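You operate a simulated robot arm through the tools that you are given. There is no shell and no other tool. Be economical: measure what you need, move in short steps, check, and stop when the job is done.

You run a simulated two-armed robot. Do the job below in one go: nothing can be reset, and whatever is moved stays where it is left.

TASK
Switch the tumbler off, then move its billet into the blue tote.
Fine: leave the guard and drum door open.
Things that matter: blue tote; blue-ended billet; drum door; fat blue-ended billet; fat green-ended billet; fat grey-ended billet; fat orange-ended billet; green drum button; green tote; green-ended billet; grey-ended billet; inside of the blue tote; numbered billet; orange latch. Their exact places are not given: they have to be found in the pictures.

Only the result counts: the job must be done as asked and must still hold three seconds after the hand-in. Knocking over, shifting, dropping, spilling or breaking anything else fails it.

THE ROBOT
Two 7-joint arms with two-finger parallel grippers on one trunk, on a base that drives. Base frame: it is fixed to the floor where the robot stands at the start and does not move with it; the origin is under the middle of the robot, x ahead of it, y to its left, z up. Readings come in m, rad, newtons and seconds.
The left shoulder is at the start at [0.05, 0.209, 1.221], the right one opposite. With the tool pointing down near the work surface each hand reaches from about 0.1 to 0.42 m from the robot's upright axis, wherever it stands, measured 20 degrees to its own side. Places, roughly: blue-ended billet [0, 1.75, 1]; drum door [0.7, 0.4, 0.8]; fat green-ended billet [-0.5, 1.75, 0.25]; fat grey-ended billet [-0.5, 1.75, 0.25]; fat orange-ended billet [-0.5, 2, 0.25]; green drum button [0.7, 0, 0.7]; green-ended billet [0.25, 1.5, 1]; grey-ended billet [0, 1.75, 1]; inside of the blue tote [1.2, -0.3, 0.6]; numbered billet [-0.25, 1.75, 1]; orange latch [0.6, 0.4, 0.8]; orange-ended billet [0, 1.75, 1]; red switch [0.6, 0, 0.6]; tall billet [-0.5, 2, 1]; timer dial [0.6, 0, 0.8]; yellow guard [0.7, 0.4, 0.9]. Payload 4.4 kg a hand.
The TCP of each hand is the grasp point between the finger pads, 0.023 m short of the fingertips. In the tool frame z runs along the fingers and y along their closing line. The gripper opens to 0.094 m. The fingers are 0.038 m wide and 0.01 m thick; the gripper's body (0.054 by 0.096 m) begins 0.039 m behind the TCP.
Orientation is that of the tool frame in the base frame, as a unit quaternion [w, x, y, z]. With the fingers straight down and closing along the base's y, the tool's x points along the base's -x, its y along +y and its z along -z.

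THE INTERFACE
- The arms move only by the tool arm_command. It takes "left_targets", "right_targets" or both (then of equal length, played together; a hand with none holds still); each is a list of rows, each a list of 3 entries, a list of its own where there are three numbers: the turn, a rotation vector about the tool's x, y, z in rad, then the shift along the tool's x, y, z in m, then the opening, from 0 (shut) to 1 (fully open). In form: [[[wx, wy, wz], [tx, ty, tz], claw], ...]. A call has 1 to 20 rows; each row is the pose to reach, as a shift and turn from the pose commanded when the call began, along the tool's axes at that moment. A row lasts 0.2 s, in which the tool goes at most 0.05 m and 0.15 rad; a call with a longer step from one row to the next is refused whole, and so is a gripper value outside its range. A pose out of reach is approached as far as the arm can. The call stops where the force on the tool passes 90 N (or 10 N more than at its start, if that is more) or the arm is blocked; 0.2 s more then pass. Each finger travels about 0.108 m/s and halts on what it meets, pressing with about 36 N; the grip force reading is that of the motor and also rises with nothing between the fingers. The clock runs only during rows and for 0.2 s after the last one: add rows that repeat a pose to give the fingers time. The reply holds the time, the measured pose of the TCP, the force on the tool along the base axes, the opening and the grip force, in the units named above and with some noise, with the torque about the TCP (base axes, N m) and any sound that the robot's microphone picked up, and new pictures: "show" is both (left out), scene, wrist or none (wrist: the cameras of the hands that moved).
- Cameras (640 x 400 px; columns grow to the right, rows downward): "scene" is now at [0.1501, 0.0299, 1.3946]; the picture's right is [0.34, -0.94, 0.00], its down [-0.53, -0.19, -0.83] and it looks along [0.78, 0.28, -0.56] (base axes); focal length 238 px, centre (320, 200). "left" rides on the left gripper at [0.086, -0.016, -0.074] in its tool frame; the picture's right is [0.18, 0.98, 0.00], its down [-0.58, 0.11, -0.81] and it looks along [-0.79, 0.15, 0.59] (tool axes); focal length 243 px, centre (320, 200). "right" rides on the right gripper at [0.086, 0.016, -0.074] in its tool frame; the picture's right is [-0.18, 0.98, 0.00], its down [-0.58, -0.11, -0.81] and it looks along [-0.79, -0.15, 0.59] (tool axes); focal length 243 px, centre (320, 200).
- move_column(by): slides the trunk up (or, below 0, down) by that many m; the arms and the scene camera ride with it, the base frame stays. It gives what a move gives, with no picture.
- base_move(legs): drives the robot by 1 to 6 legs, each [ahead, left, turn to the left] in m, m and rad, along the robot's own axes; the way and the turn of a leg run together, so that a leg with both is an arc; at most 1.5 m and 3.142 rad a leg. The arms and the cameras ride along, it lands a little off, and it stops where it bumps. It gives what a move gives, and a new picture of the scene camera.
- turn_head(pan, tilt): turns the head with the scene camera to pan (to the left, within 1.396 rad either way) and tilt (down, from -0.506 to 1.204), counted from straight ahead of the robot. It gives what a move gives, and a new picture of the scene camera.
- pixel_to_xyz(camera, pixels): for up to 12 pixels [column, row] of the newest picture of that camera ("zoom" is the newest enlarged one), the place [x, y, z] in the base frame of the surface seen there, good to about 0.002 m. The clock stands still meanwhile.
- inspect(camera, box): a new picture of the part [left, top, right, bottom] of that camera's present view, enlarged. The clock stands still meanwhile.
- job_done(): hands the job in; it is judged then, once.

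Work in short steps. Measure before you move; look again where a grasp or a placing could have gone wrong, and mend it. You have 80 turns and 260 pictures in all, those below and enlarged ones among them. Open the grippers and draw the arms clear of the work before you hand the job in, unless the task says otherwise; then end with one line.

The tools are called after "Call:" by a JSON object that holds its "op" and its "data". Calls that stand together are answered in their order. arm_command: Moves the arms, as the interface text tells. Its arguments: {"type":"object","properties":{"left_targets":{"type":"array","items":{"type":"array"}},"right_targets":{"type":"array","items":{"type":"array"}},"show":{"type":"string","enum":["both","scene","wrist","none"]}},"required":[]} The other tools are called the same way: move_column (by) slides the trunk up or down; base_move (legs) drives the base; turn_head (pan, tilt) turns the head that bears the scene camera; pixel_to_xyz (camera, pixels) gives the place of the surface under pixels of a picture; inspect (camera, box) takes an enlarged picture of a part of a camera's view; job_done () hands the job in.

At the start:

```text
time_s: 0.0
left_ee_pos: [0.4284, 0.3336, 1.2678]
left_orientation: [0.0, 0.0, 1.0, 0.0]
left_contact_force: [-0.3, -0.3, -0.2]
left_ft_torque: [-0.01, 0.02, 0.03]
left_opening: 0.0939
left_finger_force: 0.0
right_ee_pos: [0.5007, -0.1028, 1.1754]
right_orientation: [0.0, -0.001, 1.0, 0.0]
right_contact_force: [0.7, -0.5, -0.1]
right_ft_torque: [0.0, -0.02, 0.03]
right_opening: 0.094
right_finger_force: 0.0
trunk travel left (down, up): [-0.3, 0.263]
robot x, y, heading: [-0.0042, -0.0028, -0.001]
head pan, tilt: [0.346, 0.599]
```

scene: 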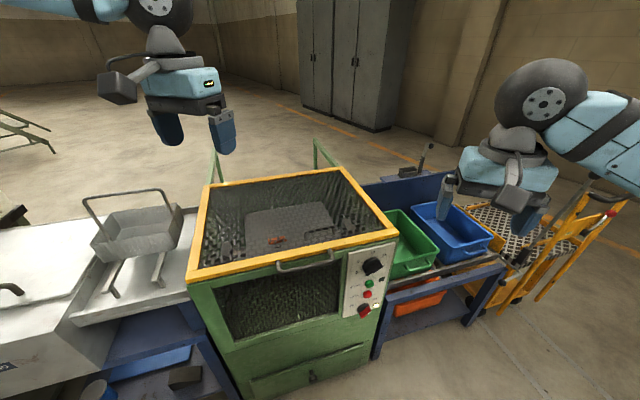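
right: 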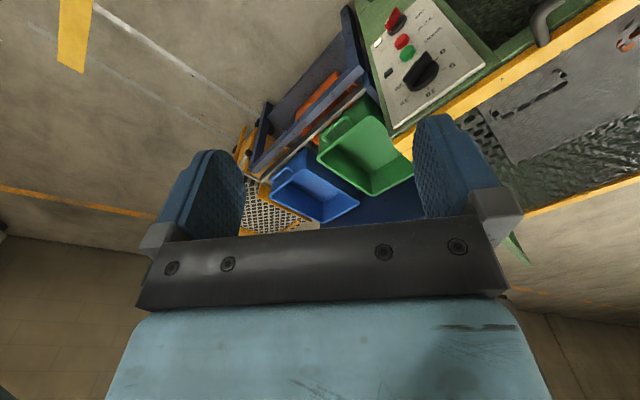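
left: 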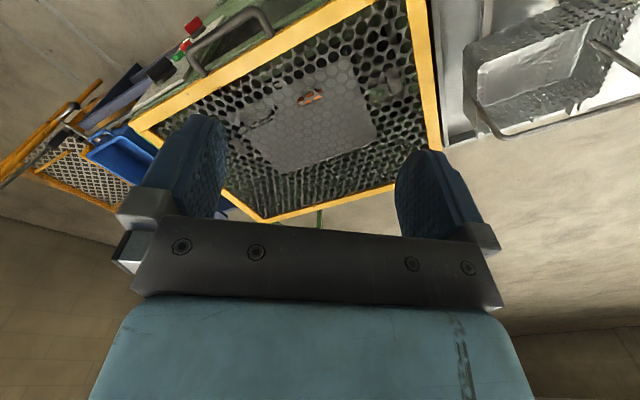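

The picture shows a green tumbler with a yellow guard at about (290,220) and a control panel at about (365,285). I enlarge both.

Call:
{"op": "inspect", "data": {"camera": "scene", "box": [320, 230, 420, 330]}}

Call:
{"op": "inspect", "data": {"camera": "scene", "box": [180, 150, 410, 390]}}

Call:
{"op": "inspect", "data": {"camera": "right", "box": [340, 0, 640, 190]}}

```text
4.00 times, centred on (370, 280) of scene
```

zoom: 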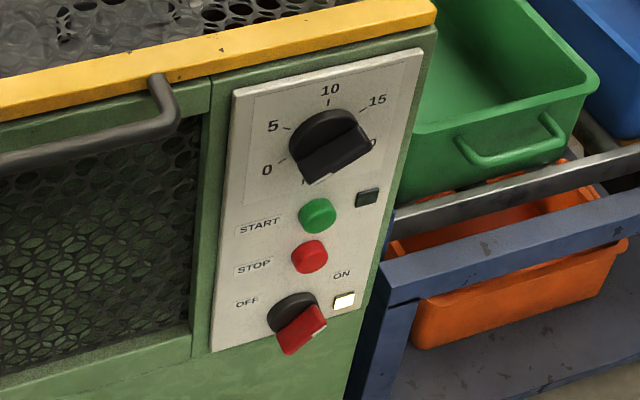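

```text
1.67 times, centred on (295, 270) of scene
```

zoom: 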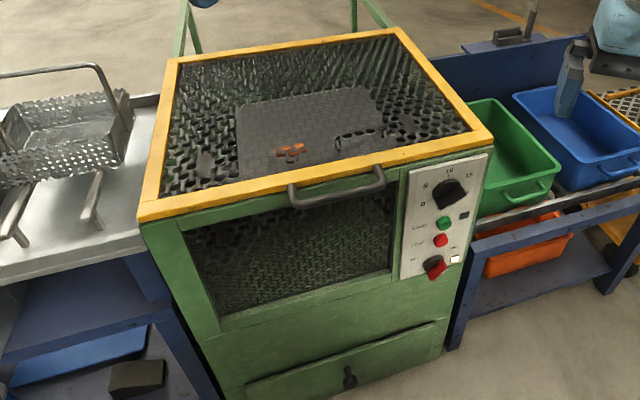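

```text
2.11 times, centred on (490, 95) of right
```

zoom: 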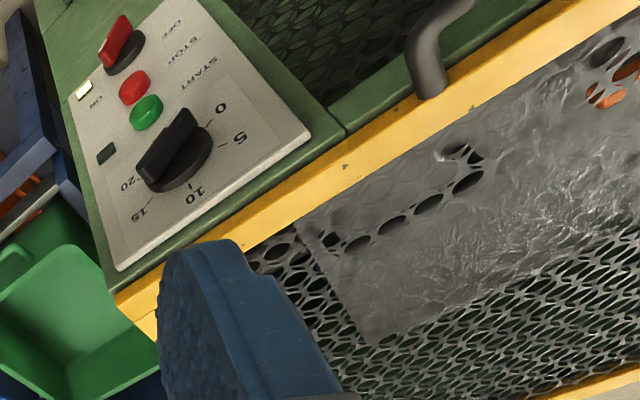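

The zooms show a rotary red switch, with its pointer toward ON and the lamp lit. An orange latch shows through the mesh guard. Next I measure key points.

Call:
{"op": "pixel_to_xyz", "data": {"camera": "scene", "pixels": [[204, 187], [344, 170], [396, 234], [190, 278], [278, 268], [332, 254], [372, 266], [368, 283], [368, 295], [363, 310], [377, 306], [277, 240]]}}

Call:
{"op": "pixel_to_xyz", "data": {"camera": "scene", "pixels": [[350, 255], [395, 250], [350, 320], [388, 210], [440, 250], [415, 205], [445, 203], [490, 235], [460, 250], [450, 235], [402, 262], [285, 230]]}}

Call:
{"op": "inspect", "data": {"camera": "left", "box": [130, 0, 450, 220]}}

```text
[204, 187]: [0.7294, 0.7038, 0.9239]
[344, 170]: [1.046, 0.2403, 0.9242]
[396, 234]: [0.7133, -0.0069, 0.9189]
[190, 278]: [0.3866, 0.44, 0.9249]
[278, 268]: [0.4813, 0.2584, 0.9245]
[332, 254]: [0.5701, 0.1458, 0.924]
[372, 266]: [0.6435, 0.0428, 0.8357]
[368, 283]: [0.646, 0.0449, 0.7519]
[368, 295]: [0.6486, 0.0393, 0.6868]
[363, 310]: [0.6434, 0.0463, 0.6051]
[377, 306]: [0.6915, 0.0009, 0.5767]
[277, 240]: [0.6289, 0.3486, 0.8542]
```

```text
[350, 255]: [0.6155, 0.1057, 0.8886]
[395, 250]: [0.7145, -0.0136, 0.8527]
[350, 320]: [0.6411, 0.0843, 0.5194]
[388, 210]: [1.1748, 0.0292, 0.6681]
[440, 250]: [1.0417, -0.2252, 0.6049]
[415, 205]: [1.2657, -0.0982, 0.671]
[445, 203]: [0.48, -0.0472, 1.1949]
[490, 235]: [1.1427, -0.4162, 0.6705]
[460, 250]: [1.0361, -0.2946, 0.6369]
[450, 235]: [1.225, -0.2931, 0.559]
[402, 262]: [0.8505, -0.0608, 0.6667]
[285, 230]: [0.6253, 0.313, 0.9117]
```

```text
1.82 times, centred on (290, 110) of left
```

zoom: 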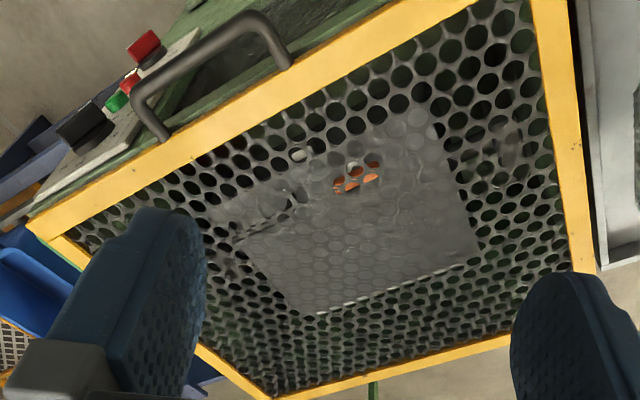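

The guard's front edge runs from (0.387,0.44) to (0.713,-0.007), so the machine faces about 0.63 rad to my left. I look closer at the switch.

Call:
{"op": "inspect", "data": {"camera": "scene", "box": [345, 285, 395, 325]}}

Call:
{"op": "inspect", "data": {"camera": "right", "box": [365, 0, 445, 60]}}

Call:
{"op": "turn_head", "data": {"pan": 0.6, "tilt": 1.1}}

```text
10.00 times, centred on (370, 305) of scene
```

zoom: 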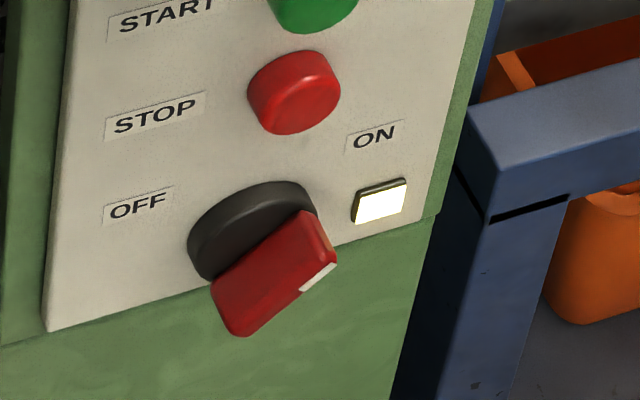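

```text
6.67 times, centred on (405, 30) of right
```

zoom: 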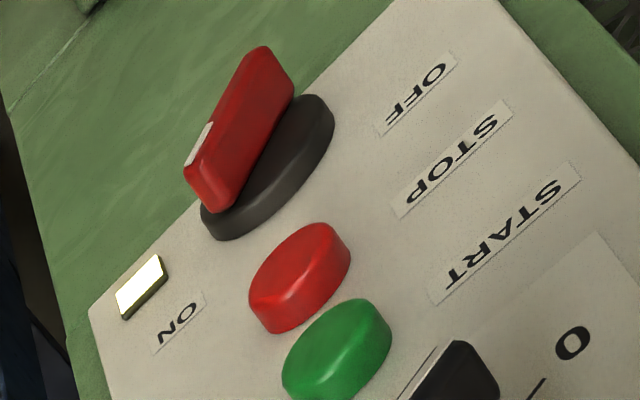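

```text
time_s: 0.9
left_ee_pos: [0.4287, 0.3334, 1.2677]
left_orientation: [0.0, 0.0, 1.0, 0.001]
left_contact_force: [-0.9, -0.7, -0.5]
left_ft_torque: [0.0, -0.06, 0.01]
left_opening: 0.0941
left_finger_force: 0.1
right_ee_pos: [0.5019, -0.1024, 1.1751]
right_orientation: [0.0, 0.0, 1.0, 0.0]
right_contact_force: [0.3, -0.3, -0.9]
right_ft_torque: [0.02, -0.02, -0.02]
right_opening: 0.0938
right_finger_force: 0.0
trunk travel left (down, up): [-0.3, 0.263]
robot x, y, heading: [-0.0032, 0.0014, 0.002]
head pan, tilt: [0.6, 1.1]
```

scene: 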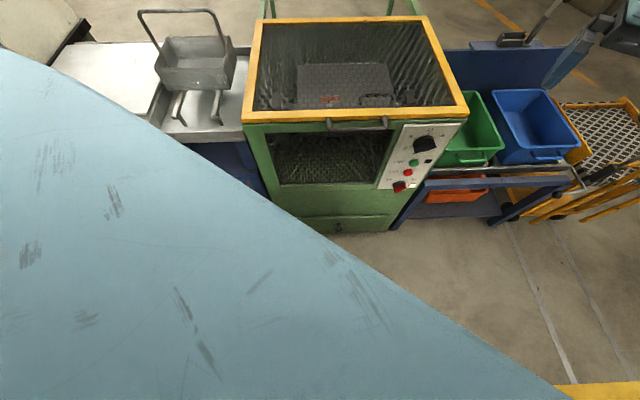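

The red blade points to the upper right, at ON, and its base is at about z 0.6. I turn to face the machine squarely.

Call:
{"op": "base_move", "data": {"legs": [[0.05, -0.1, 0], [0, 0, 0.628]]}}

Call:
{"op": "turn_head", "data": {"pan": -0.25, "tilt": 0.85}}

Call:
{"op": "inspect", "data": {"camera": "scene", "box": [240, 100, 400, 200]}}

```text
time_s: 4.2
left_ee_pos: [0.1998, 0.4218, 1.2679]
left_orientation: [0.0, -0.31, 0.951, 0.0]
left_contact_force: [-0.7, 0.4, -0.3]
left_ft_torque: [-0.02, -0.01, -0.03]
left_opening: 0.0939
left_finger_force: 0.1
right_ee_pos: [0.517, 0.1122, 1.1753]
right_orientation: [0.0, -0.31, 0.951, 0.0]
right_contact_force: [-0.5, -0.3, -0.2]
right_ft_torque: [-0.02, -0.01, 0.0]
right_opening: 0.0939
right_finger_force: 0.1
trunk travel left (down, up): [-0.3, 0.263]
robot x, y, heading: [0.0515, -0.1029, 0.635]
head pan, tilt: [0.6, 1.1]
```

scene: 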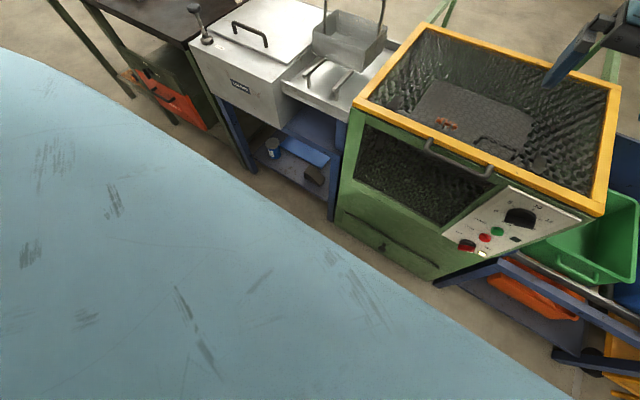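

```text
time_s: 5.3
left_ee_pos: [0.2007, 0.4225, 1.2667]
left_orientation: [-0.001, -0.309, 0.951, 0.0]
left_contact_force: [-0.1, -0.1, -0.5]
left_ft_torque: [0.02, 0.01, 0.0]
left_opening: 0.0941
left_finger_force: 0.0
right_ee_pos: [0.5169, 0.1122, 1.1753]
right_orientation: [0.0, -0.31, 0.951, 0.0]
right_contact_force: [-0.3, 0.1, 0.1]
right_ft_torque: [0.0, -0.03, 0.05]
right_opening: 0.0939
right_finger_force: 0.0
trunk travel left (down, up): [-0.3, 0.263]
robot x, y, heading: [0.0531, -0.0958, 0.63]
head pan, tilt: [-0.25, 0.85]
```

scene: 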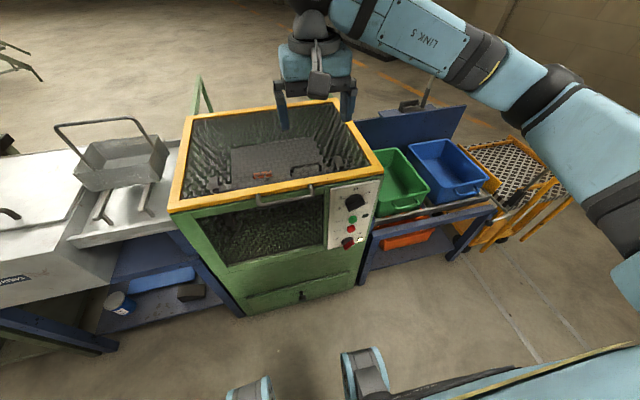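

```text
4.00 times, centred on (320, 150) of scene
```

zoom: 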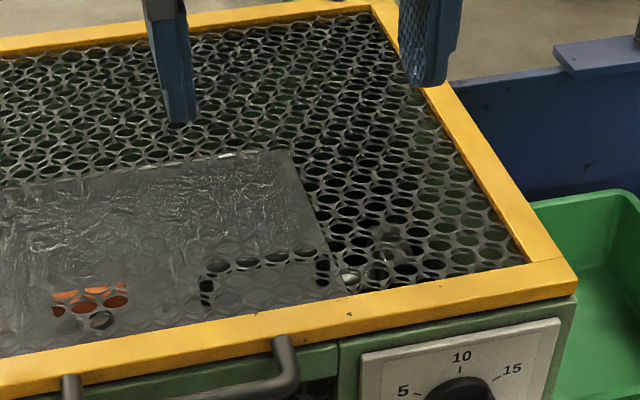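

The drum appears still. I zoom on the switch from here to measure its blade.

Call:
{"op": "inspect", "data": {"camera": "scene", "box": [333, 210, 373, 260]}}

```text
8.00 times, centred on (353, 235) of scene
```

zoom: 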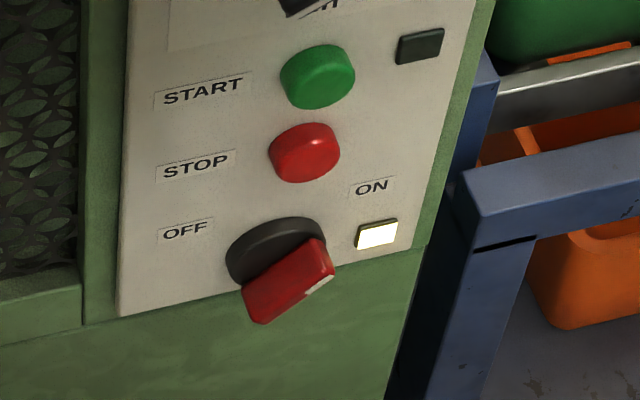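

Call:
{"op": "pixel_to_xyz", "data": {"camera": "zoom", "pixels": [[254, 300], [318, 262], [262, 318], [328, 280], [290, 290], [250, 250], [300, 222], [330, 230], [310, 145], [317, 70], [190, 260], [400, 200]]}}

```text
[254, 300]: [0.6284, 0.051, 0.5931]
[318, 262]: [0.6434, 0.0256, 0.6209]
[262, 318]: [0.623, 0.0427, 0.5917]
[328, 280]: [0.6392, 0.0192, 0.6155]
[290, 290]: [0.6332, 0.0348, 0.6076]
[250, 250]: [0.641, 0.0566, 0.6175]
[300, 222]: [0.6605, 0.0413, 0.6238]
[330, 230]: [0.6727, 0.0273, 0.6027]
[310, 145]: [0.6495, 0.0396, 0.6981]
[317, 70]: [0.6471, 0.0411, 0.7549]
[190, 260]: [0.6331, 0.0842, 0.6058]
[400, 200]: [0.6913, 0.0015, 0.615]
```

The blade lies at 45° with its centre at about (0.634,0.029,0.60), pointing at ON, so it has to turn 90° counter-clockwise. I back the right hand off, pitch it level and shift it right.

Call:
{"op": "arm_command", "data": {"right_targets": [[[0, -0.14, 0], [0.01, -0.013, 0], 0.6], [[0, -0.28, 0], [0.02, -0.026, 0], 0.6], [[0, -0.42, 0], [0.03, -0.039, 0], 0.6], [[0, -0.56, 0], [0.04, -0.052, 0], 0.6], [[0, -0.7, 0], [0.05, -0.065, 0], 0.6], [[0, -0.84, 0], [0.06, -0.078, 0], 0.6], [[0, -0.98, 0], [0.07, -0.091, 0], 0.6], [[0, -1.12, 0], [0.08, -0.104, 0], 0.6], [[0, -1.26, 0], [0.09, -0.117, 0], 0.6], [[0, -1.41, 0], [0.09, -0.13, 0], 0.6], [[0, -1.5708, 0], [0.09, -0.136, 0], 0.6]], "show": "none"}}

```text
refused: row 11 steps farther than a row can; nothing moved
```

Row 11 stepped slightly too far, so I re-space the turns.

Call:
{"op": "arm_command", "data": {"right_targets": [[[0, -0.143, 0], [0.01, -0.013, 0], 0.6], [[0, -0.286, 0], [0.02, -0.026, 0], 0.6], [[0, -0.429, 0], [0.03, -0.039, 0], 0.6], [[0, -0.572, 0], [0.04, -0.052, 0], 0.6], [[0, -0.715, 0], [0.05, -0.065, 0], 0.6], [[0, -0.858, 0], [0.06, -0.078, 0], 0.6], [[0, -1.0, 0], [0.07, -0.091, 0], 0.6], [[0, -1.143, 0], [0.08, -0.104, 0], 0.6], [[0, -1.286, 0], [0.09, -0.117, 0], 0.6], [[0, -1.43, 0], [0.09, -0.13, 0], 0.6], [[0, -1.5708, 0], [0.09, -0.136, 0], 0.6]], "show": "none"}}

Call:
{"op": "move_column", "data": {"by": -0.25}}

```text
time_s: 8.0
left_ee_pos: [0.1992, 0.4192, 1.2698]
left_orientation: [0.001, -0.311, 0.951, 0.0]
left_contact_force: [1.1, -1.1, 0.7]
left_ft_torque: [0.01, 0.0, 0.02]
left_opening: 0.0942
left_finger_force: 0.1
right_ee_pos: [0.5349, 0.0386, 1.1514]
right_orientation: [0.645, -0.222, 0.7, 0.21]
right_contact_force: [0.1, 0.1, 0.5]
right_ft_torque: [-0.02, 0.02, 0.01]
right_opening: 0.0563
right_finger_force: 0.0
right hand out of reach, approached as far as the arm can: row 7, 8, 9, 10, 11
trunk travel left (down, up): [-0.3, 0.263]
robot x, y, heading: [0.0556, -0.1003, 0.63]
head pan, tilt: [-0.25, 0.85]
stopped in row 11 (right hand): the arm was blocked; the commanded pose is now the measured one
```

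```text
time_s: 10.5
left_ee_pos: [0.2004, 0.4232, 1.0173]
left_orientation: [0.0, -0.31, 0.951, 0.0]
left_contact_force: [-0.1, -0.1, 0.5]
left_ft_torque: [-0.02, 0.0, -0.02]
left_opening: 0.0938
left_finger_force: 0.0
right_ee_pos: [0.5357, 0.0406, 0.8999]
right_orientation: [0.645, -0.225, 0.699, 0.21]
right_contact_force: [0.9, -0.2, -0.3]
right_ft_torque: [0.01, 0.0, 0.0]
right_opening: 0.0564
right_finger_force: 0.2
trunk travel left (down, up): [-0.05, 0.513]
robot x, y, heading: [0.0499, -0.0975, 0.632]
head pan, tilt: [-0.25, 0.85]
```

The hand is nearly level (z 0.90, depth 0.457) and clear. I lower it toward the switch height and take out the remaining pitch error.

Call:
{"op": "arm_command", "data": {"right_targets": [[[0, 0, 0], [0.04, 0, -0.01], 0.6], [[0, 0, 0], [0.08, 0, -0.02], 0.6], [[0, 0, 0], [0.12, -0.01, -0.03], 0.6], [[0, -0.03, 0], [0.16, -0.02, -0.04], 0.6], [[0, -0.06, 0], [0.2, -0.04, -0.045], 0.6], [[0, -0.08, 0], [0.24, -0.05, -0.045], 0.6], [[0, -0.08, 0], [0.28, -0.06, -0.045], 0.6]]}}

```text
time_s: 12.1
left_ee_pos: [0.2008, 0.4227, 1.018]
left_orientation: [-0.001, -0.31, 0.951, 0.0]
left_contact_force: [0.3, 0.4, 0.5]
left_ft_torque: [0.0, 0.0, 0.03]
left_opening: 0.0939
left_finger_force: 0.0
right_ee_pos: [0.4775, 0.0868, 0.773]
right_orientation: [0.671, -0.215, 0.675, 0.217]
right_contact_force: [0.4, 1.1, 0.6]
right_ft_torque: [0.02, 0.02, -0.01]
right_opening: 0.0562
right_finger_force: 0.1
right hand out of reach, approached as far as the arm can: row 1, 2, 3, 4, 5, 6, 7
trunk travel left (down, up): [-0.05, 0.513]
robot x, y, heading: [0.0525, -0.0991, 0.629]
head pan, tilt: [-0.25, 0.85]
```

scene: 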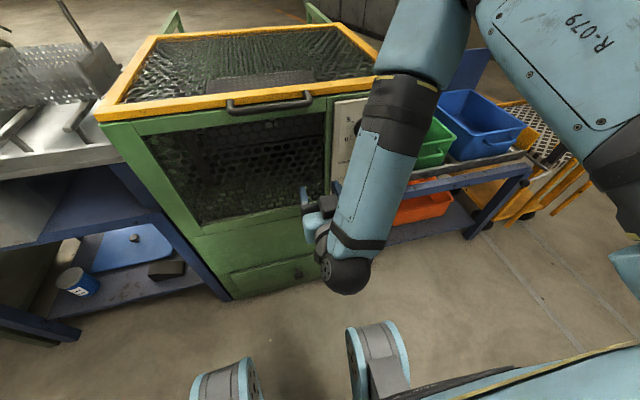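
right: 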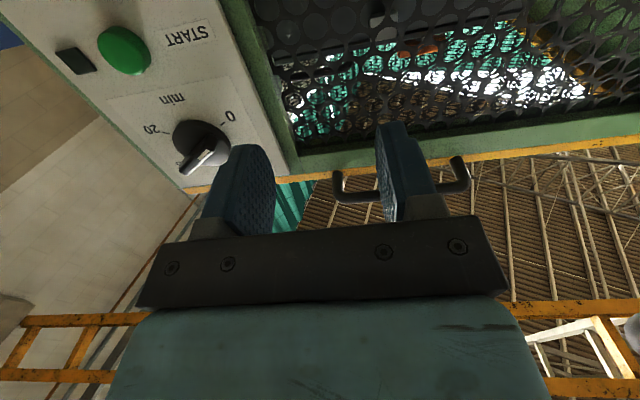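

The arm is folded too tightly this close in. I back the base off 0.25 m and then reach forward.

Call:
{"op": "base_move", "data": {"legs": [[-0.25, 0, 0]]}}

Call:
{"op": "arm_command", "data": {"right_targets": [[[0, 0, 0], [0.03, -0.02, 0.02], 0.6], [[0, 0, 0], [0.06, -0.04, 0.04], 0.6], [[0, 0, 0], [0.09, -0.06, 0.06], 0.6], [[0, 0, 0], [0.12, -0.08, 0.08], 0.6], [[0, 0, 0], [0.14, -0.1, 0.1], 0.6], [[0, 0, 0], [0.16, -0.12, 0.12], 0.6]]}}

```text
time_s: 14.0
left_ee_pos: [0.0169, 0.2884, 1.016]
left_orientation: [0.0, -0.305, 0.952, 0.0]
left_contact_force: [0.9, 0.0, -0.7]
left_ft_torque: [-0.01, 0.05, -0.01]
left_opening: 0.0942
left_finger_force: 0.0
right_ee_pos: [0.2899, -0.0501, 0.774]
right_orientation: [0.671, -0.213, 0.677, 0.215]
right_contact_force: [-0.4, -0.5, -1.1]
right_ft_torque: [0.03, -0.08, 0.04]
right_opening: 0.0566
right_finger_force: 0.1
trunk travel left (down, up): [-0.05, 0.513]
robot x, y, heading: [-0.1353, -0.2326, 0.62]
head pan, tilt: [-0.25, 0.85]
```

scene: 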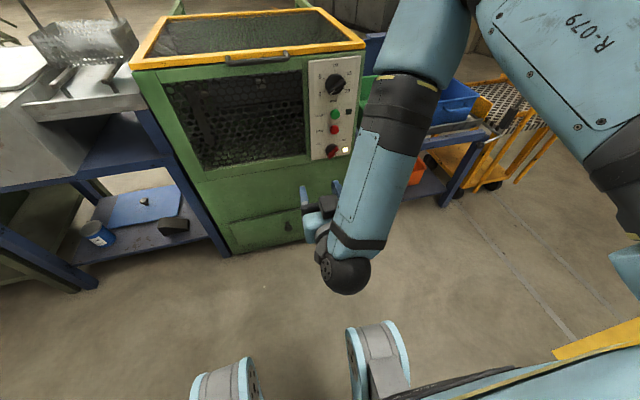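

```text
time_s: 15.4
left_ee_pos: [0.0162, 0.2886, 1.0167]
left_orientation: [0.0, -0.306, 0.952, 0.0]
left_contact_force: [-0.6, 0.6, 0.5]
left_ft_torque: [0.01, 0.01, -0.03]
left_opening: 0.0941
left_finger_force: 0.0
right_ee_pos: [0.2959, -0.0244, 0.7528]
right_orientation: [0.671, -0.213, 0.677, 0.214]
right_contact_force: [0.5, -0.9, 0.0]
right_ft_torque: [-0.03, 0.01, 0.03]
right_opening: 0.0563
right_finger_force: 0.0
right hand out of reach, approached as far as the arm can: row 1, 2, 3, 4, 5, 6
trunk travel left (down, up): [-0.05, 0.513]
robot x, y, heading: [-0.1371, -0.2326, 0.623]
head pan, tilt: [-0.25, 0.85]
```

scene: 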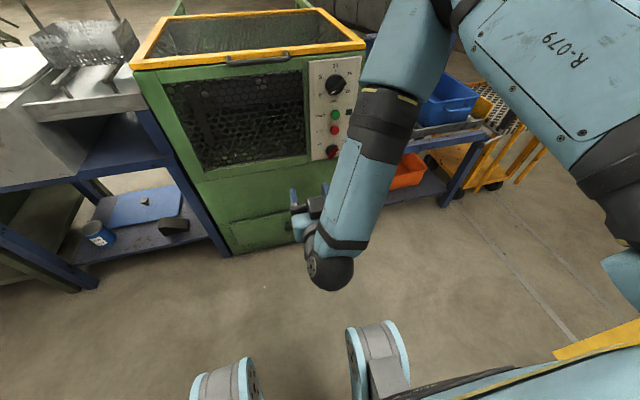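
right: 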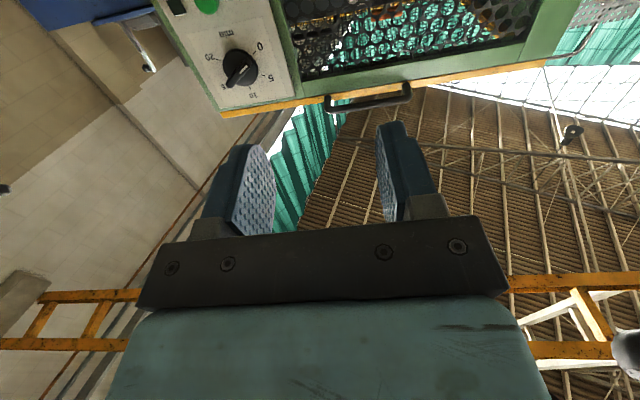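

The wrist seems to be at a joint limit when level. A finger tilted 45° down can still push the blade's upper end to the left, so I tilt back and see how the reach behaves.

Call:
{"op": "arm_command", "data": {"right_targets": [[[0, 0.14, 0], [0, -0.01, 0.02], 0.3], [[0, 0.28, 0], [0.01, -0.02, 0.04], 0.1], [[0, 0.42, 0], [0.03, -0.04, 0.06], 0], [[0, 0.56, 0], [0.05, -0.06, 0.08], 0], [[0, 0.7, 0], [0.07, -0.08, 0.1], 0], [[0, 0.785, 0], [0.08, -0.1, 0.12], 0], [[0, 0.785, 0], [0.08, -0.12, 0.14], 0], [[0, 0.785, 0], [0.08, -0.14, 0.16], 0]]}}

```text
time_s: 17.2
left_ee_pos: [0.0162, 0.2884, 1.018]
left_orientation: [0.0, -0.307, 0.952, 0.001]
left_contact_force: [0.5, -0.2, -0.1]
left_ft_torque: [-0.02, -0.01, 0.01]
left_opening: 0.0941
left_finger_force: 0.0
right_ee_pos: [0.5117, -0.0401, 0.6723]
right_orientation: [0.362, -0.28, 0.882, 0.118]
right_contact_force: [0.3, 0.2, 0.7]
right_ft_torque: [0.02, -0.03, 0.01]
right_opening: 0.0001
right_finger_force: 36.2
trunk travel left (down, up): [-0.05, 0.513]
robot x, y, heading: [-0.1331, -0.2333, 0.62]
head pan, tilt: [-0.25, 0.85]
```

scene: 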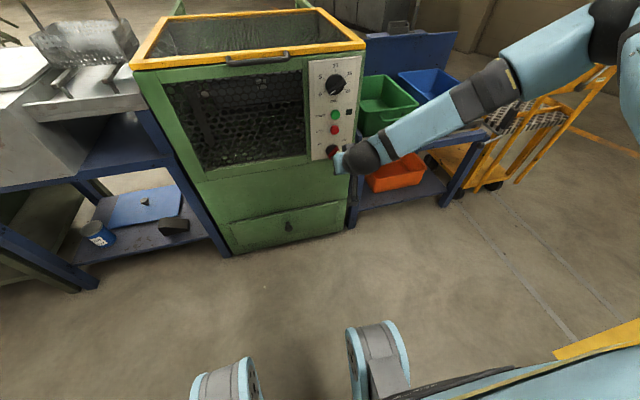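
right: 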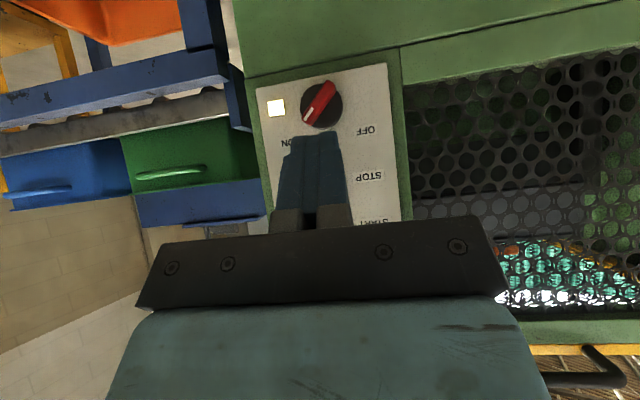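

The hand now faces the switch at 45°, at lateral 0.334, depth 0.39 and z 0.672. I move to the right of the blade and short of the panel, then check.

Call:
{"op": "arm_command", "data": {"right_targets": [[[0, 0, 0], [0, -0.03, 0], 0], [[0, 0, 0], [0, -0.061, 0.02], 0], [[0, 0, 0], [-0.002, -0.061, 0.045], 0], [[0, 0, 0], [-0.002, -0.061, 0.0686], 0]]}}

Call:
{"op": "inspect", "data": {"camera": "right", "box": [220, 60, 420, 240]}}

```text
time_s: 18.2
left_ee_pos: [0.0167, 0.2887, 1.0168]
left_orientation: [0.0, -0.307, 0.952, 0.0]
left_contact_force: [0.0, 0.0, -0.8]
left_ft_torque: [0.01, -0.02, -0.04]
left_opening: 0.0938
left_finger_force: 0.0
right_ee_pos: [0.5841, -0.0575, 0.6214]
right_orientation: [0.362, -0.279, 0.882, 0.116]
right_contact_force: [0.8, 0.1, 0.6]
right_ft_torque: [-0.03, -0.02, 0.0]
right_opening: 0.0
right_finger_force: 36.0
trunk travel left (down, up): [-0.05, 0.513]
robot x, y, heading: [-0.1413, -0.2337, 0.616]
head pan, tilt: [-0.25, 0.85]
```

scene: 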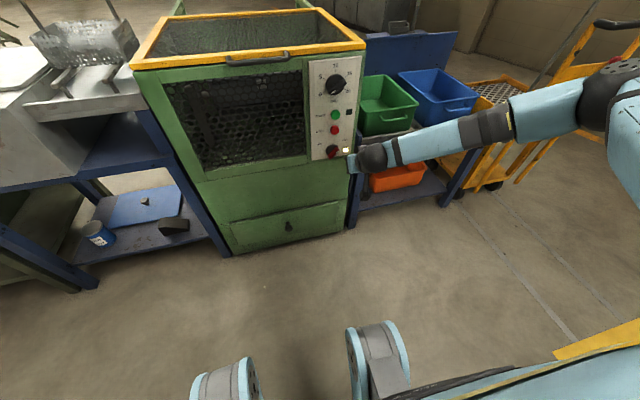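
right: 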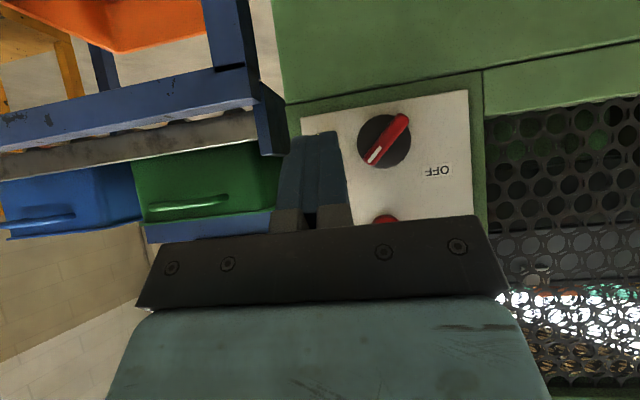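

```text
2.22 times, centred on (320, 150) of right
```

zoom: 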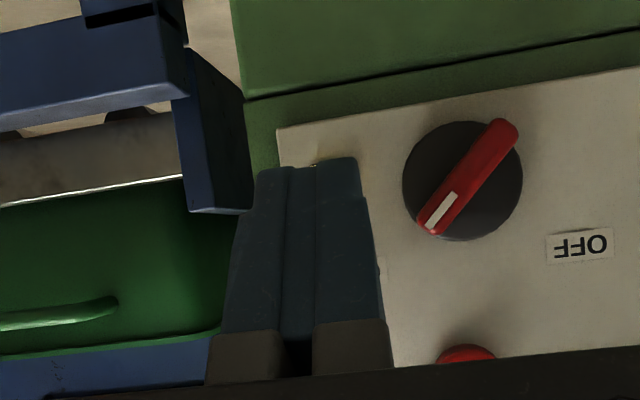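

The tip is right of the blade at lateral 0.39. I advance 0.079 m so that the finger sits beside the blade.

Call:
{"op": "arm_command", "data": {"right_targets": [[[0, 0, 0], [-0.021, 0, 0.016], 0], [[0, 0, 0], [-0.042, 0, 0.032], 0], [[0, 0, 0], [-0.055, 0, 0.042], 0], [[0, 0, 0], [-0.063, 0, 0.049], 0]], "show": "none"}}

Call:
{"op": "inspect", "data": {"camera": "right", "box": [220, 60, 420, 240]}}

```text
time_s: 19.2
left_ee_pos: [0.017, 0.2896, 1.016]
left_orientation: [0.0, -0.307, 0.952, 0.0]
left_contact_force: [-0.5, 0.4, 0.2]
left_ft_torque: [-0.01, 0.03, -0.01]
left_opening: 0.0942
left_finger_force: 0.0
right_ee_pos: [0.6473, -0.012, 0.6326]
right_orientation: [0.362, -0.279, 0.882, 0.116]
right_contact_force: [-0.2, -0.4, 0.0]
right_ft_torque: [-0.01, -0.03, 0.03]
right_opening: 0.0
right_finger_force: 35.9
trunk travel left (down, up): [-0.05, 0.513]
robot x, y, heading: [-0.1383, -0.2309, 0.622]
head pan, tilt: [-0.25, 0.85]
```

```text
2.22 times, centred on (320, 150) of right
```

zoom: 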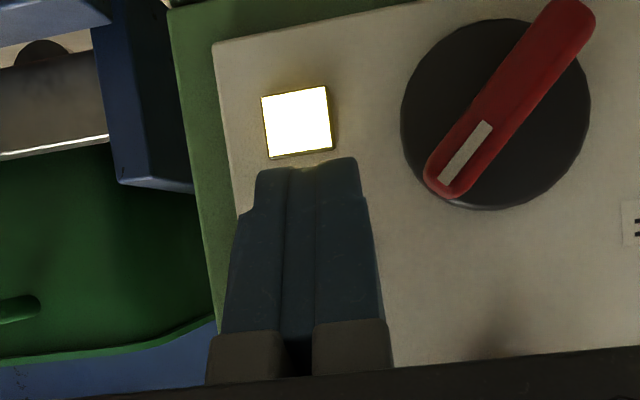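

The finger is beside the white-tipped blade end. I drop 6 mm and push left step by step.

Call:
{"op": "arm_command", "data": {"right_targets": [[[0, 0, 0], [0.004, 0, 0.004], 0], [[0, 0, 0], [0.004, 0.01, 0.004], 0], [[0, 0, 0], [0.004, 0.02, 0.004], 0], [[0, 0, 0], [0.004, 0.028, 0.004], 0], [[0, 0, 0], [0.004, 0.036, 0.004], 0], [[0, 0, 0], [0.004, 0.044, 0.004], 0]], "show": "none"}}

Call:
{"op": "inspect", "data": {"camera": "right", "box": [220, 60, 420, 240]}}

```text
time_s: 20.6
left_ee_pos: [0.0197, 0.2886, 1.0168]
left_orientation: [0.0, -0.303, 0.953, 0.001]
left_contact_force: [-1.3, 0.1, 0.5]
left_ft_torque: [-0.04, -0.06, 0.01]
left_opening: 0.0938
left_finger_force: 0.1
right_ee_pos: [0.622, 0.017, 0.6269]
right_orientation: [0.36, -0.277, 0.883, 0.116]
right_contact_force: [-5.9, -18.0, -3.4]
right_ft_torque: [-0.34, 0.1, -0.09]
right_opening: 0.0
right_finger_force: 36.4
trunk travel left (down, up): [-0.05, 0.513]
robot x, y, heading: [-0.1381, -0.2323, 0.613]
head pan, tilt: [-0.25, 0.85]
```

```text
2.22 times, centred on (320, 150) of right
```

zoom: 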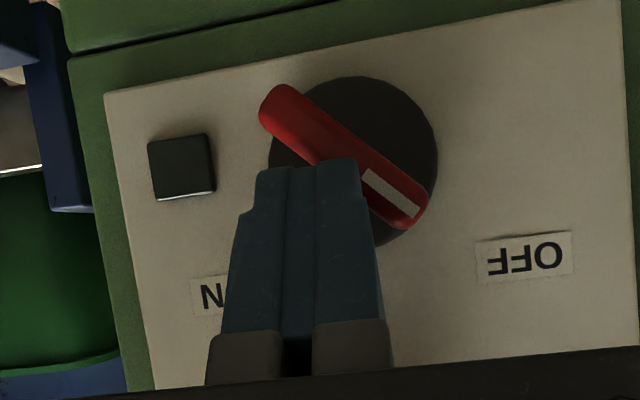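

The lamp is out and the blade points to OFF. I withdraw the hand, back and then up.

Call:
{"op": "arm_command", "data": {"right_targets": [[[0, 0, 0], [0.01, -0.01, -0.01], 0], [[0, 0, 0], [0.035, -0.01, -0.035], 0], [[0, 0, 0], [0.06, -0.01, -0.06], 0.2], [[0, 0, 0], [0.09, -0.01, -0.09], 0.4], [[0, 0, 0], [0.09, -0.01, -0.13], 0.6], [[0, 0, 0], [0.09, -0.01, -0.17], 0.6]], "show": "none"}}

Call:
{"op": "inspect", "data": {"camera": "scene", "box": [130, 0, 370, 170]}}

```text
time_s: 22.0
left_ee_pos: [0.0197, 0.2901, 1.017]
left_orientation: [0.0, -0.3, 0.954, 0.0]
left_contact_force: [-1.3, 0.1, 0.7]
left_ft_torque: [-0.01, -0.03, -0.01]
left_opening: 0.094
left_finger_force: 0.1
right_ee_pos: [0.4786, -0.0967, 0.6869]
right_orientation: [0.362, -0.274, 0.884, 0.114]
right_contact_force: [0.3, 0.5, 0.0]
right_ft_torque: [0.01, 0.05, -0.05]
right_opening: 0.0563
right_finger_force: 0.1
trunk travel left (down, up): [-0.05, 0.513]
robot x, y, heading: [-0.1414, -0.231, 0.609]
head pan, tilt: [-0.25, 0.85]
```

```text
2.35 times, centred on (250, 85) of scene
```

zoom: 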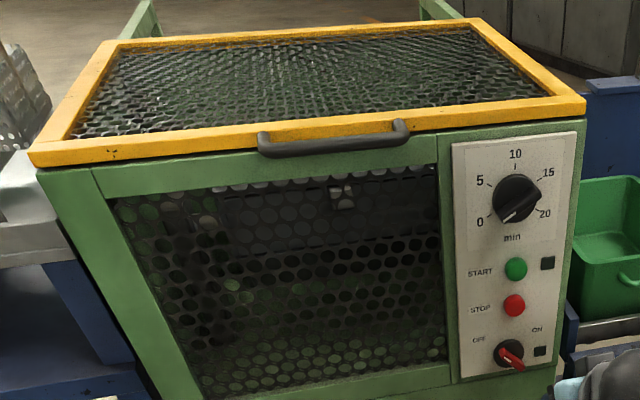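

The switch is off. I measure the handle bar and the guard frame.

Call:
{"op": "pixel_to_xyz", "data": {"camera": "zoom", "pixels": [[268, 148], [330, 146], [400, 136], [264, 136], [402, 124], [330, 135], [330, 158], [60, 152], [560, 108], [150, 12], [432, 8], [300, 150]]}}

```text
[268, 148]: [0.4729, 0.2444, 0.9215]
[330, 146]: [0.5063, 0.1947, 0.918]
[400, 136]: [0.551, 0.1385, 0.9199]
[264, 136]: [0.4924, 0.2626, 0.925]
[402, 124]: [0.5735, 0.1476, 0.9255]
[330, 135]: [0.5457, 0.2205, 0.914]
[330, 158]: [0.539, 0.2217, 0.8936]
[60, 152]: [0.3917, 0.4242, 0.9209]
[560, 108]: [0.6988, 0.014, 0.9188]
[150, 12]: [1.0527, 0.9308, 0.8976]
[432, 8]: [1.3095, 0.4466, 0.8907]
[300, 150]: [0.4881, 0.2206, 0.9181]
```

The bar is at depth 0.524, lateral 0.08–0.21 and z about 0.915, with a 3 cm gap behind it. I check the base's front extent, at (370,340) in the scene, to see how near I can drive.

Call:
{"op": "pixel_to_xyz", "data": {"camera": "scene", "pixels": [[365, 326], [350, 330], [385, 330], [240, 365], [200, 375], [440, 380]]}}

Call:
{"op": "turn_head", "data": {"pan": 0.0, "tilt": 0.25}}

```text
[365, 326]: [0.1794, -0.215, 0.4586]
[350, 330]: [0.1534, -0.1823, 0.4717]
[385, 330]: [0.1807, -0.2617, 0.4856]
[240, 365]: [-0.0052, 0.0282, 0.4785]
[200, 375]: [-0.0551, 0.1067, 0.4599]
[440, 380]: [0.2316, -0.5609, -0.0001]
```

```text
time_s: 23.0
left_ee_pos: [0.0204, 0.2898, 1.0164]
left_orientation: [0.0, -0.3, 0.954, 0.0]
left_contact_force: [-0.3, 0.5, 0.1]
left_ft_torque: [0.0, -0.06, 0.03]
left_opening: 0.0939
left_finger_force: 0.0
right_ee_pos: [0.4783, -0.095, 0.6866]
right_orientation: [0.363, -0.274, 0.883, 0.116]
right_contact_force: [1.3, 1.4, -0.6]
right_ft_torque: [-0.01, 0.03, 0.0]
right_opening: 0.0564
right_finger_force: 0.1
trunk travel left (down, up): [-0.05, 0.513]
robot x, y, heading: [-0.1407, -0.227, 0.616]
head pan, tilt: [0.0, 0.25]
```

scene: 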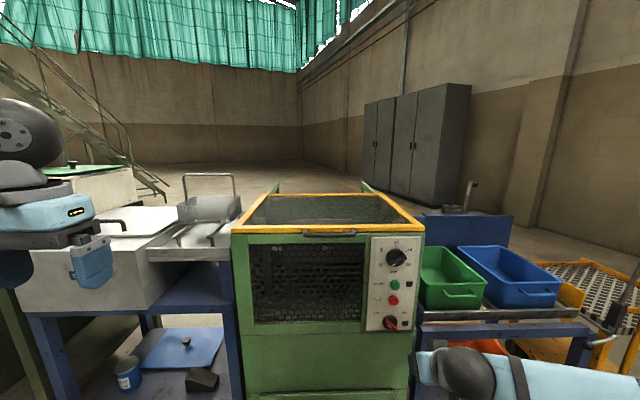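

The base front is about 0.27 m ahead of its axis, so there is room to come closer. I raise the trunk, bring the right tool upright and turn it so that it closes along the depth.

Call:
{"op": "move_column", "data": {"by": 0.45}}

Call:
{"op": "arm_command", "data": {"right_targets": [[[0, 0.14, 0], [0.01, 0, 0], 0.8], [[0, 0.28, 0], [0.02, 0, 0], 0.8], [[0, 0.42, 0], [0.03, 0, 0], 0.8], [[0, 0.56, 0], [0.03, 0, -0.02], 0.8], [[0, 0.7, 0], [0.03, 0, -0.04], 0.8], [[0, 0.785, 0], [0.03, 0, -0.06], 0.8]], "show": "none"}}

```text
refused: 0.45 is not a number from -0.4 to 0.4
```

```text
time_s: 24.4
left_ee_pos: [0.0194, 0.289, 1.0179]
left_orientation: [0.0, -0.3, 0.954, 0.0]
left_contact_force: [0.5, 0.2, -0.2]
left_ft_torque: [0.05, 0.07, 0.0]
left_opening: 0.0938
left_finger_force: 0.1
right_ee_pos: [0.4272, -0.1338, 0.7084]
right_orientation: [-0.004, -0.297, 0.955, 0.002]
right_contact_force: [-0.1, 0.1, -0.3]
right_ft_torque: [0.04, 0.01, -0.01]
right_opening: 0.0752
right_finger_force: 0.0
trunk travel left (down, up): [-0.05, 0.513]
robot x, y, heading: [-0.1371, -0.232, 0.613]
head pan, tilt: [0.0, 0.25]
```

The tool points straight down at z 0.71, and the trunk move was over its limit. I raise the trunk by 0.4, then yaw the tool −90°.

Call:
{"op": "move_column", "data": {"by": 0.4}}

Call:
{"op": "arm_command", "data": {"right_targets": [[[0, 0, -0.143], [0, 0, 0], 0.8], [[0, 0, -0.286], [0, 0.01, 0], 0.8], [[0, 0, -0.429], [0, 0.02, 0], 0.8], [[0, 0, -0.572], [0, 0.03, 0], 0.8], [[0, 0, -0.715], [0, 0.03, 0], 0.8], [[0, 0, -0.858], [0, 0.03, 0], 0.8], [[0, 0, -1.0], [0, 0.03, 0], 0.8], [[0, 0, -1.143], [0, 0.03, 0], 0.8], [[0, 0, -1.286], [0, 0.03, 0], 0.8], [[0, 0, -1.43], [0, 0.03, 0], 0.8], [[0, 0, -1.55], [0, 0.03, 0], 0.8]], "show": "none"}}

```text
time_s: 28.2
left_ee_pos: [0.0196, 0.2899, 1.4165]
left_orientation: [-0.001, -0.3, 0.954, 0.0]
left_contact_force: [1.0, -0.3, -0.4]
left_ft_torque: [0.03, 0.05, -0.01]
left_opening: 0.0939
left_finger_force: 0.1
right_ee_pos: [0.4276, -0.1334, 1.1077]
right_orientation: [-0.003, -0.297, 0.955, 0.002]
right_contact_force: [0.9, -0.8, 0.6]
right_ft_torque: [0.03, -0.02, 0.0]
right_opening: 0.0752
right_finger_force: 0.0
trunk travel left (down, up): [-0.45, 0.113]
robot x, y, heading: [-0.1379, -0.2297, 0.61]
head pan, tilt: [0.0, 0.25]
```

```text
time_s: 30.6
left_ee_pos: [0.0155, 0.291, 1.4173]
left_orientation: [0.002, -0.301, 0.954, -0.001]
left_contact_force: [-1.7, -0.8, -0.5]
left_ft_torque: [-0.07, -0.08, -0.02]
left_opening: 0.0939
left_finger_force: 0.1
right_ee_pos: [0.3656, -0.1454, 1.0774]
right_orientation: [-0.022, 0.799, -0.601, 0.014]
right_contact_force: [0.6, 0.4, -0.1]
right_ft_torque: [0.04, -0.01, 0.0]
right_opening: 0.0751
right_finger_force: 0.1
right hand out of reach, approached as far as the arm can: row 8, 9, 10, 11
trunk travel left (down, up): [-0.45, 0.113]
robot x, y, heading: [-0.1396, -0.2316, 0.611]
head pan, tilt: [0.0, 0.25]
```

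The −90° turn stops at about −1.24 rad. I try the other way round, to +90°.

Call:
{"op": "arm_command", "data": {"right_targets": [[[0, 0, 0.14], [0, 0, 0], 0.8], [[0, 0, 0.28], [0, 0, 0], 0.8], [[0, 0, 0.42], [0, 0, 0], 0.8], [[0, 0, 0.56], [0, 0, 0], 0.8], [[0, 0, 0.7], [0, 0, 0], 0.8], [[0, 0, 0.84], [0, 0, 0], 0.8], [[0, 0, 0.98], [0, 0, 0], 0.8], [[0, 0, 1.12], [0, 0, 0], 0.8], [[0, 0, 1.26], [0, 0, 0], 0.8], [[0, 0, 1.4], [0, 0, 0], 0.8], [[0, 0, 1.54], [0, 0, 0], 0.8], [[0, 0, 1.68], [0, 0, 0], 0.8], [[0, 0, 1.82], [0, 0, 0], 0.8], [[0, 0, 1.96], [0, 0, 0], 0.8], [[0, 0, 2.1], [0, 0, 0], 0.8], [[0, 0, 2.24], [0, 0, 0], 0.8], [[0, 0, 2.38], [0, 0, 0], 0.8], [[0, 0, 2.52], [0, 0, 0], 0.8], [[0, 0, 2.66], [0, 0, 0], 0.8], [[0, 0, 2.79], [0, 0, 0], 0.8]], "show": "none"}}

```text
time_s: 34.8
left_ee_pos: [0.0201, 0.2915, 1.4171]
left_orientation: [0.0, -0.301, 0.954, -0.001]
left_contact_force: [-1.2, -0.2, 0.3]
left_ft_torque: [0.0, -0.03, -0.02]
left_opening: 0.0939
left_finger_force: 0.0
right_ee_pos: [0.3692, -0.146, 1.0739]
right_orientation: [0.017, 0.456, 0.89, 0.015]
right_contact_force: [0.8, 0.7, -0.3]
right_ft_torque: [0.0, 0.01, 0.0]
right_opening: 0.0752
right_finger_force: 0.0
trunk travel left (down, up): [-0.45, 0.113]
robot x, y, heading: [-0.1417, -0.2273, 0.613]
head pan, tilt: [0.0, 0.25]
```

The tool is now aligned, closing along the depth. Before driving closer I measure the neighbouring table fronts.

Call:
{"op": "pixel_to_xyz", "data": {"camera": "scene", "pixels": [[232, 300], [60, 310], [150, 310], [425, 330], [500, 330], [580, 330], [250, 380], [150, 370], [500, 318], [120, 255]]}}

```text
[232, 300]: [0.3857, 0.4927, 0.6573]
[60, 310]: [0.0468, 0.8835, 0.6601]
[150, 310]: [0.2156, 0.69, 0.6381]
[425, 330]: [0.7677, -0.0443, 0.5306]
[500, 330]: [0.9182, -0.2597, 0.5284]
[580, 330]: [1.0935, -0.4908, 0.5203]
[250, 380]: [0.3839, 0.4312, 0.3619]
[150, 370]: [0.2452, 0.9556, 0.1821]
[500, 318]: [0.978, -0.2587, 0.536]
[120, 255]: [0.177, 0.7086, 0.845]
```

All the fronts are at about depth 0.56–0.60. I drive ahead 0.38 and left 0.10.

Call:
{"op": "base_move", "data": {"legs": [[0.38, 0.1, 0.017]]}}

Call:
{"op": "turn_head", "data": {"pan": 0.0, "tilt": 0.95}}

```text
time_s: 37.2
left_ee_pos: [0.2463, 0.5904, 1.418]
left_orientation: [0.001, -0.316, 0.949, 0.0]
left_contact_force: [0.7, 0.7, -0.4]
left_ft_torque: [-0.02, -0.02, -0.02]
left_opening: 0.094
left_finger_force: 0.2
right_ee_pos: [0.609, 0.1655, 1.0751]
right_orientation: [0.018, 0.441, 0.897, 0.017]
right_contact_force: [-1.0, 0.7, -0.4]
right_ft_torque: [0.02, 0.01, 0.0]
right_opening: 0.0752
right_finger_force: 0.0
trunk travel left (down, up): [-0.45, 0.113]
robot x, y, heading: [0.1016, 0.0664, 0.643]
head pan, tilt: [0.0, 0.25]
```

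scene: 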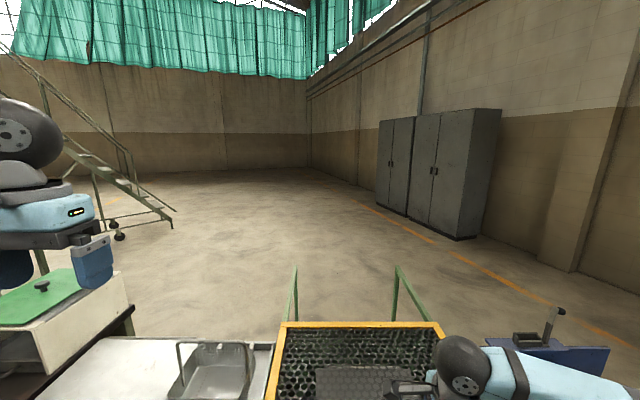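

```text
time_s: 38.3
left_ee_pos: [0.2471, 0.5901, 1.4186]
left_orientation: [0.0, -0.315, 0.949, 0.0]
left_contact_force: [0.2, -0.7, 0.9]
left_ft_torque: [0.01, 0.0, 0.01]
left_opening: 0.094
left_finger_force: 0.1
right_ee_pos: [0.6097, 0.1641, 1.0745]
right_orientation: [0.017, 0.44, 0.898, 0.016]
right_contact_force: [-0.1, 0.1, 0.4]
right_ft_torque: [0.03, 0.0, 0.0]
right_opening: 0.0752
right_finger_force: 0.2
trunk travel left (down, up): [-0.45, 0.113]
robot x, y, heading: [0.1068, 0.0677, 0.636]
head pan, tilt: [0.0, 0.949]
```

scene: 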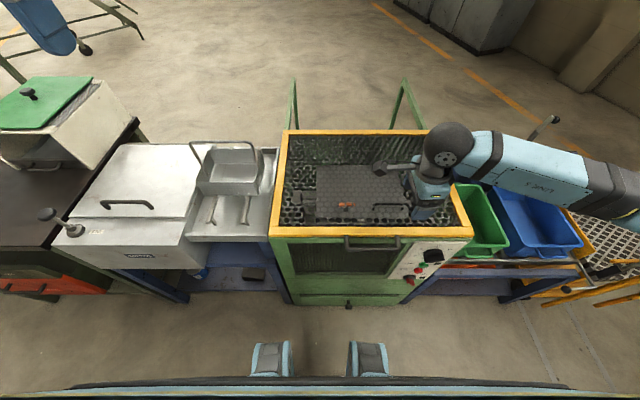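

The view is good. I zoom on the handle, around (373,242), to measure it precisely.

Call:
{"op": "inspect", "data": {"camera": "scene", "box": [320, 215, 420, 265]}}

```text
6.40 times, centred on (370, 240) of scene
```

zoom: 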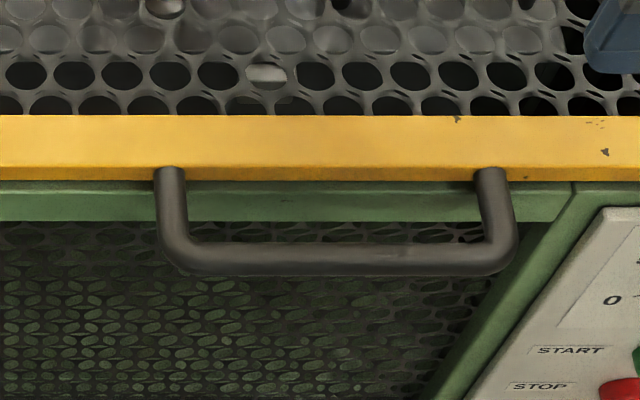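

Call:
{"op": "pixel_to_xyz", "data": {"camera": "zoom", "pixels": [[190, 258], [335, 258], [480, 256], [335, 245], [335, 272], [335, 172], [170, 172], [490, 172], [335, 120], [335, 200]]}}

```text
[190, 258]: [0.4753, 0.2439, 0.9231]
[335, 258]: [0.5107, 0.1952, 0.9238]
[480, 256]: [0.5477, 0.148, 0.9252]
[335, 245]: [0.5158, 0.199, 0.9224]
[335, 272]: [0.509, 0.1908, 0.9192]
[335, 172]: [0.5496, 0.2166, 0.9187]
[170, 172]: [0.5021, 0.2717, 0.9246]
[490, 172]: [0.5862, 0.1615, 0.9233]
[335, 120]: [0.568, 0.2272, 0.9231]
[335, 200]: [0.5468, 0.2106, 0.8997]
```

The bar centre is at depth 0.529, lateral 0.143 and z 0.917. I move above it, narrow the fingers to 4 cm, and look.

Call:
{"op": "arm_command", "data": {"right_targets": [[[0.02, 0, 0.01], [0.022, -0.015, 0.01], 0.43], [[0.044, 0, 0.02], [0.043, -0.03, 0.02], 0.43], [[0.044, 0, 0.03], [0.065, -0.045, 0.035], 0.43], [[0.044, 0, 0.03], [0.086, -0.059, 0.046], 0.43], [[0.044, 0, 0.03], [0.087, -0.061, 0.08], 0.43]]}}

```text
time_s: 39.5
left_ee_pos: [0.2474, 0.5901, 1.4174]
left_orientation: [0.0, -0.315, 0.949, 0.0]
left_contact_force: [0.3, -0.2, -0.8]
left_ft_torque: [0.03, 0.01, 0.04]
left_opening: 0.094
left_finger_force: 0.0
right_ee_pos: [0.5124, 0.1982, 0.991]
right_orientation: [0.006, 0.455, 0.891, -0.003]
right_contact_force: [-0.4, 1.5, 0.2]
right_ft_torque: [-0.02, 0.01, -0.02]
right_opening: 0.0405
right_finger_force: 0.2
trunk travel left (down, up): [-0.45, 0.113]
robot x, y, heading: [0.102, 0.0673, 0.639]
head pan, tilt: [0.0, 0.949]
```

scene: 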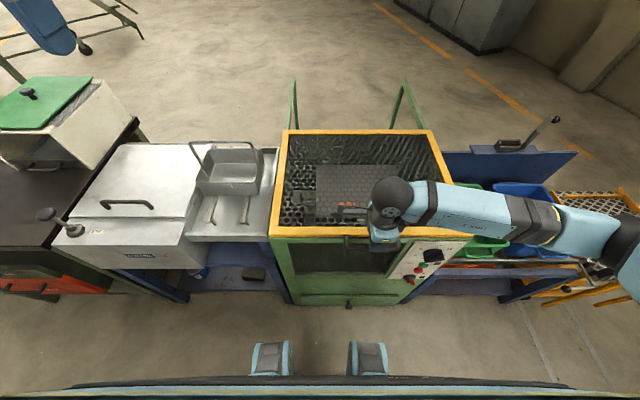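
right: 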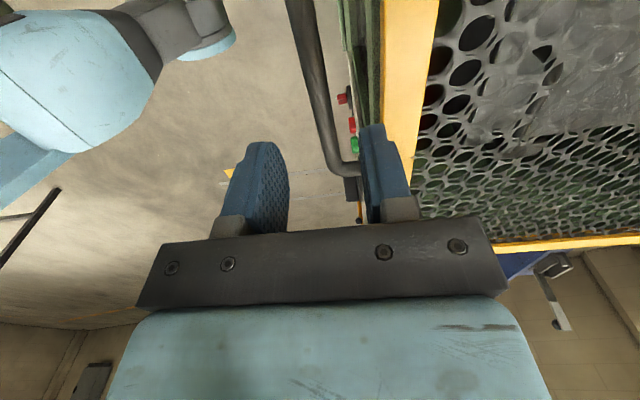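

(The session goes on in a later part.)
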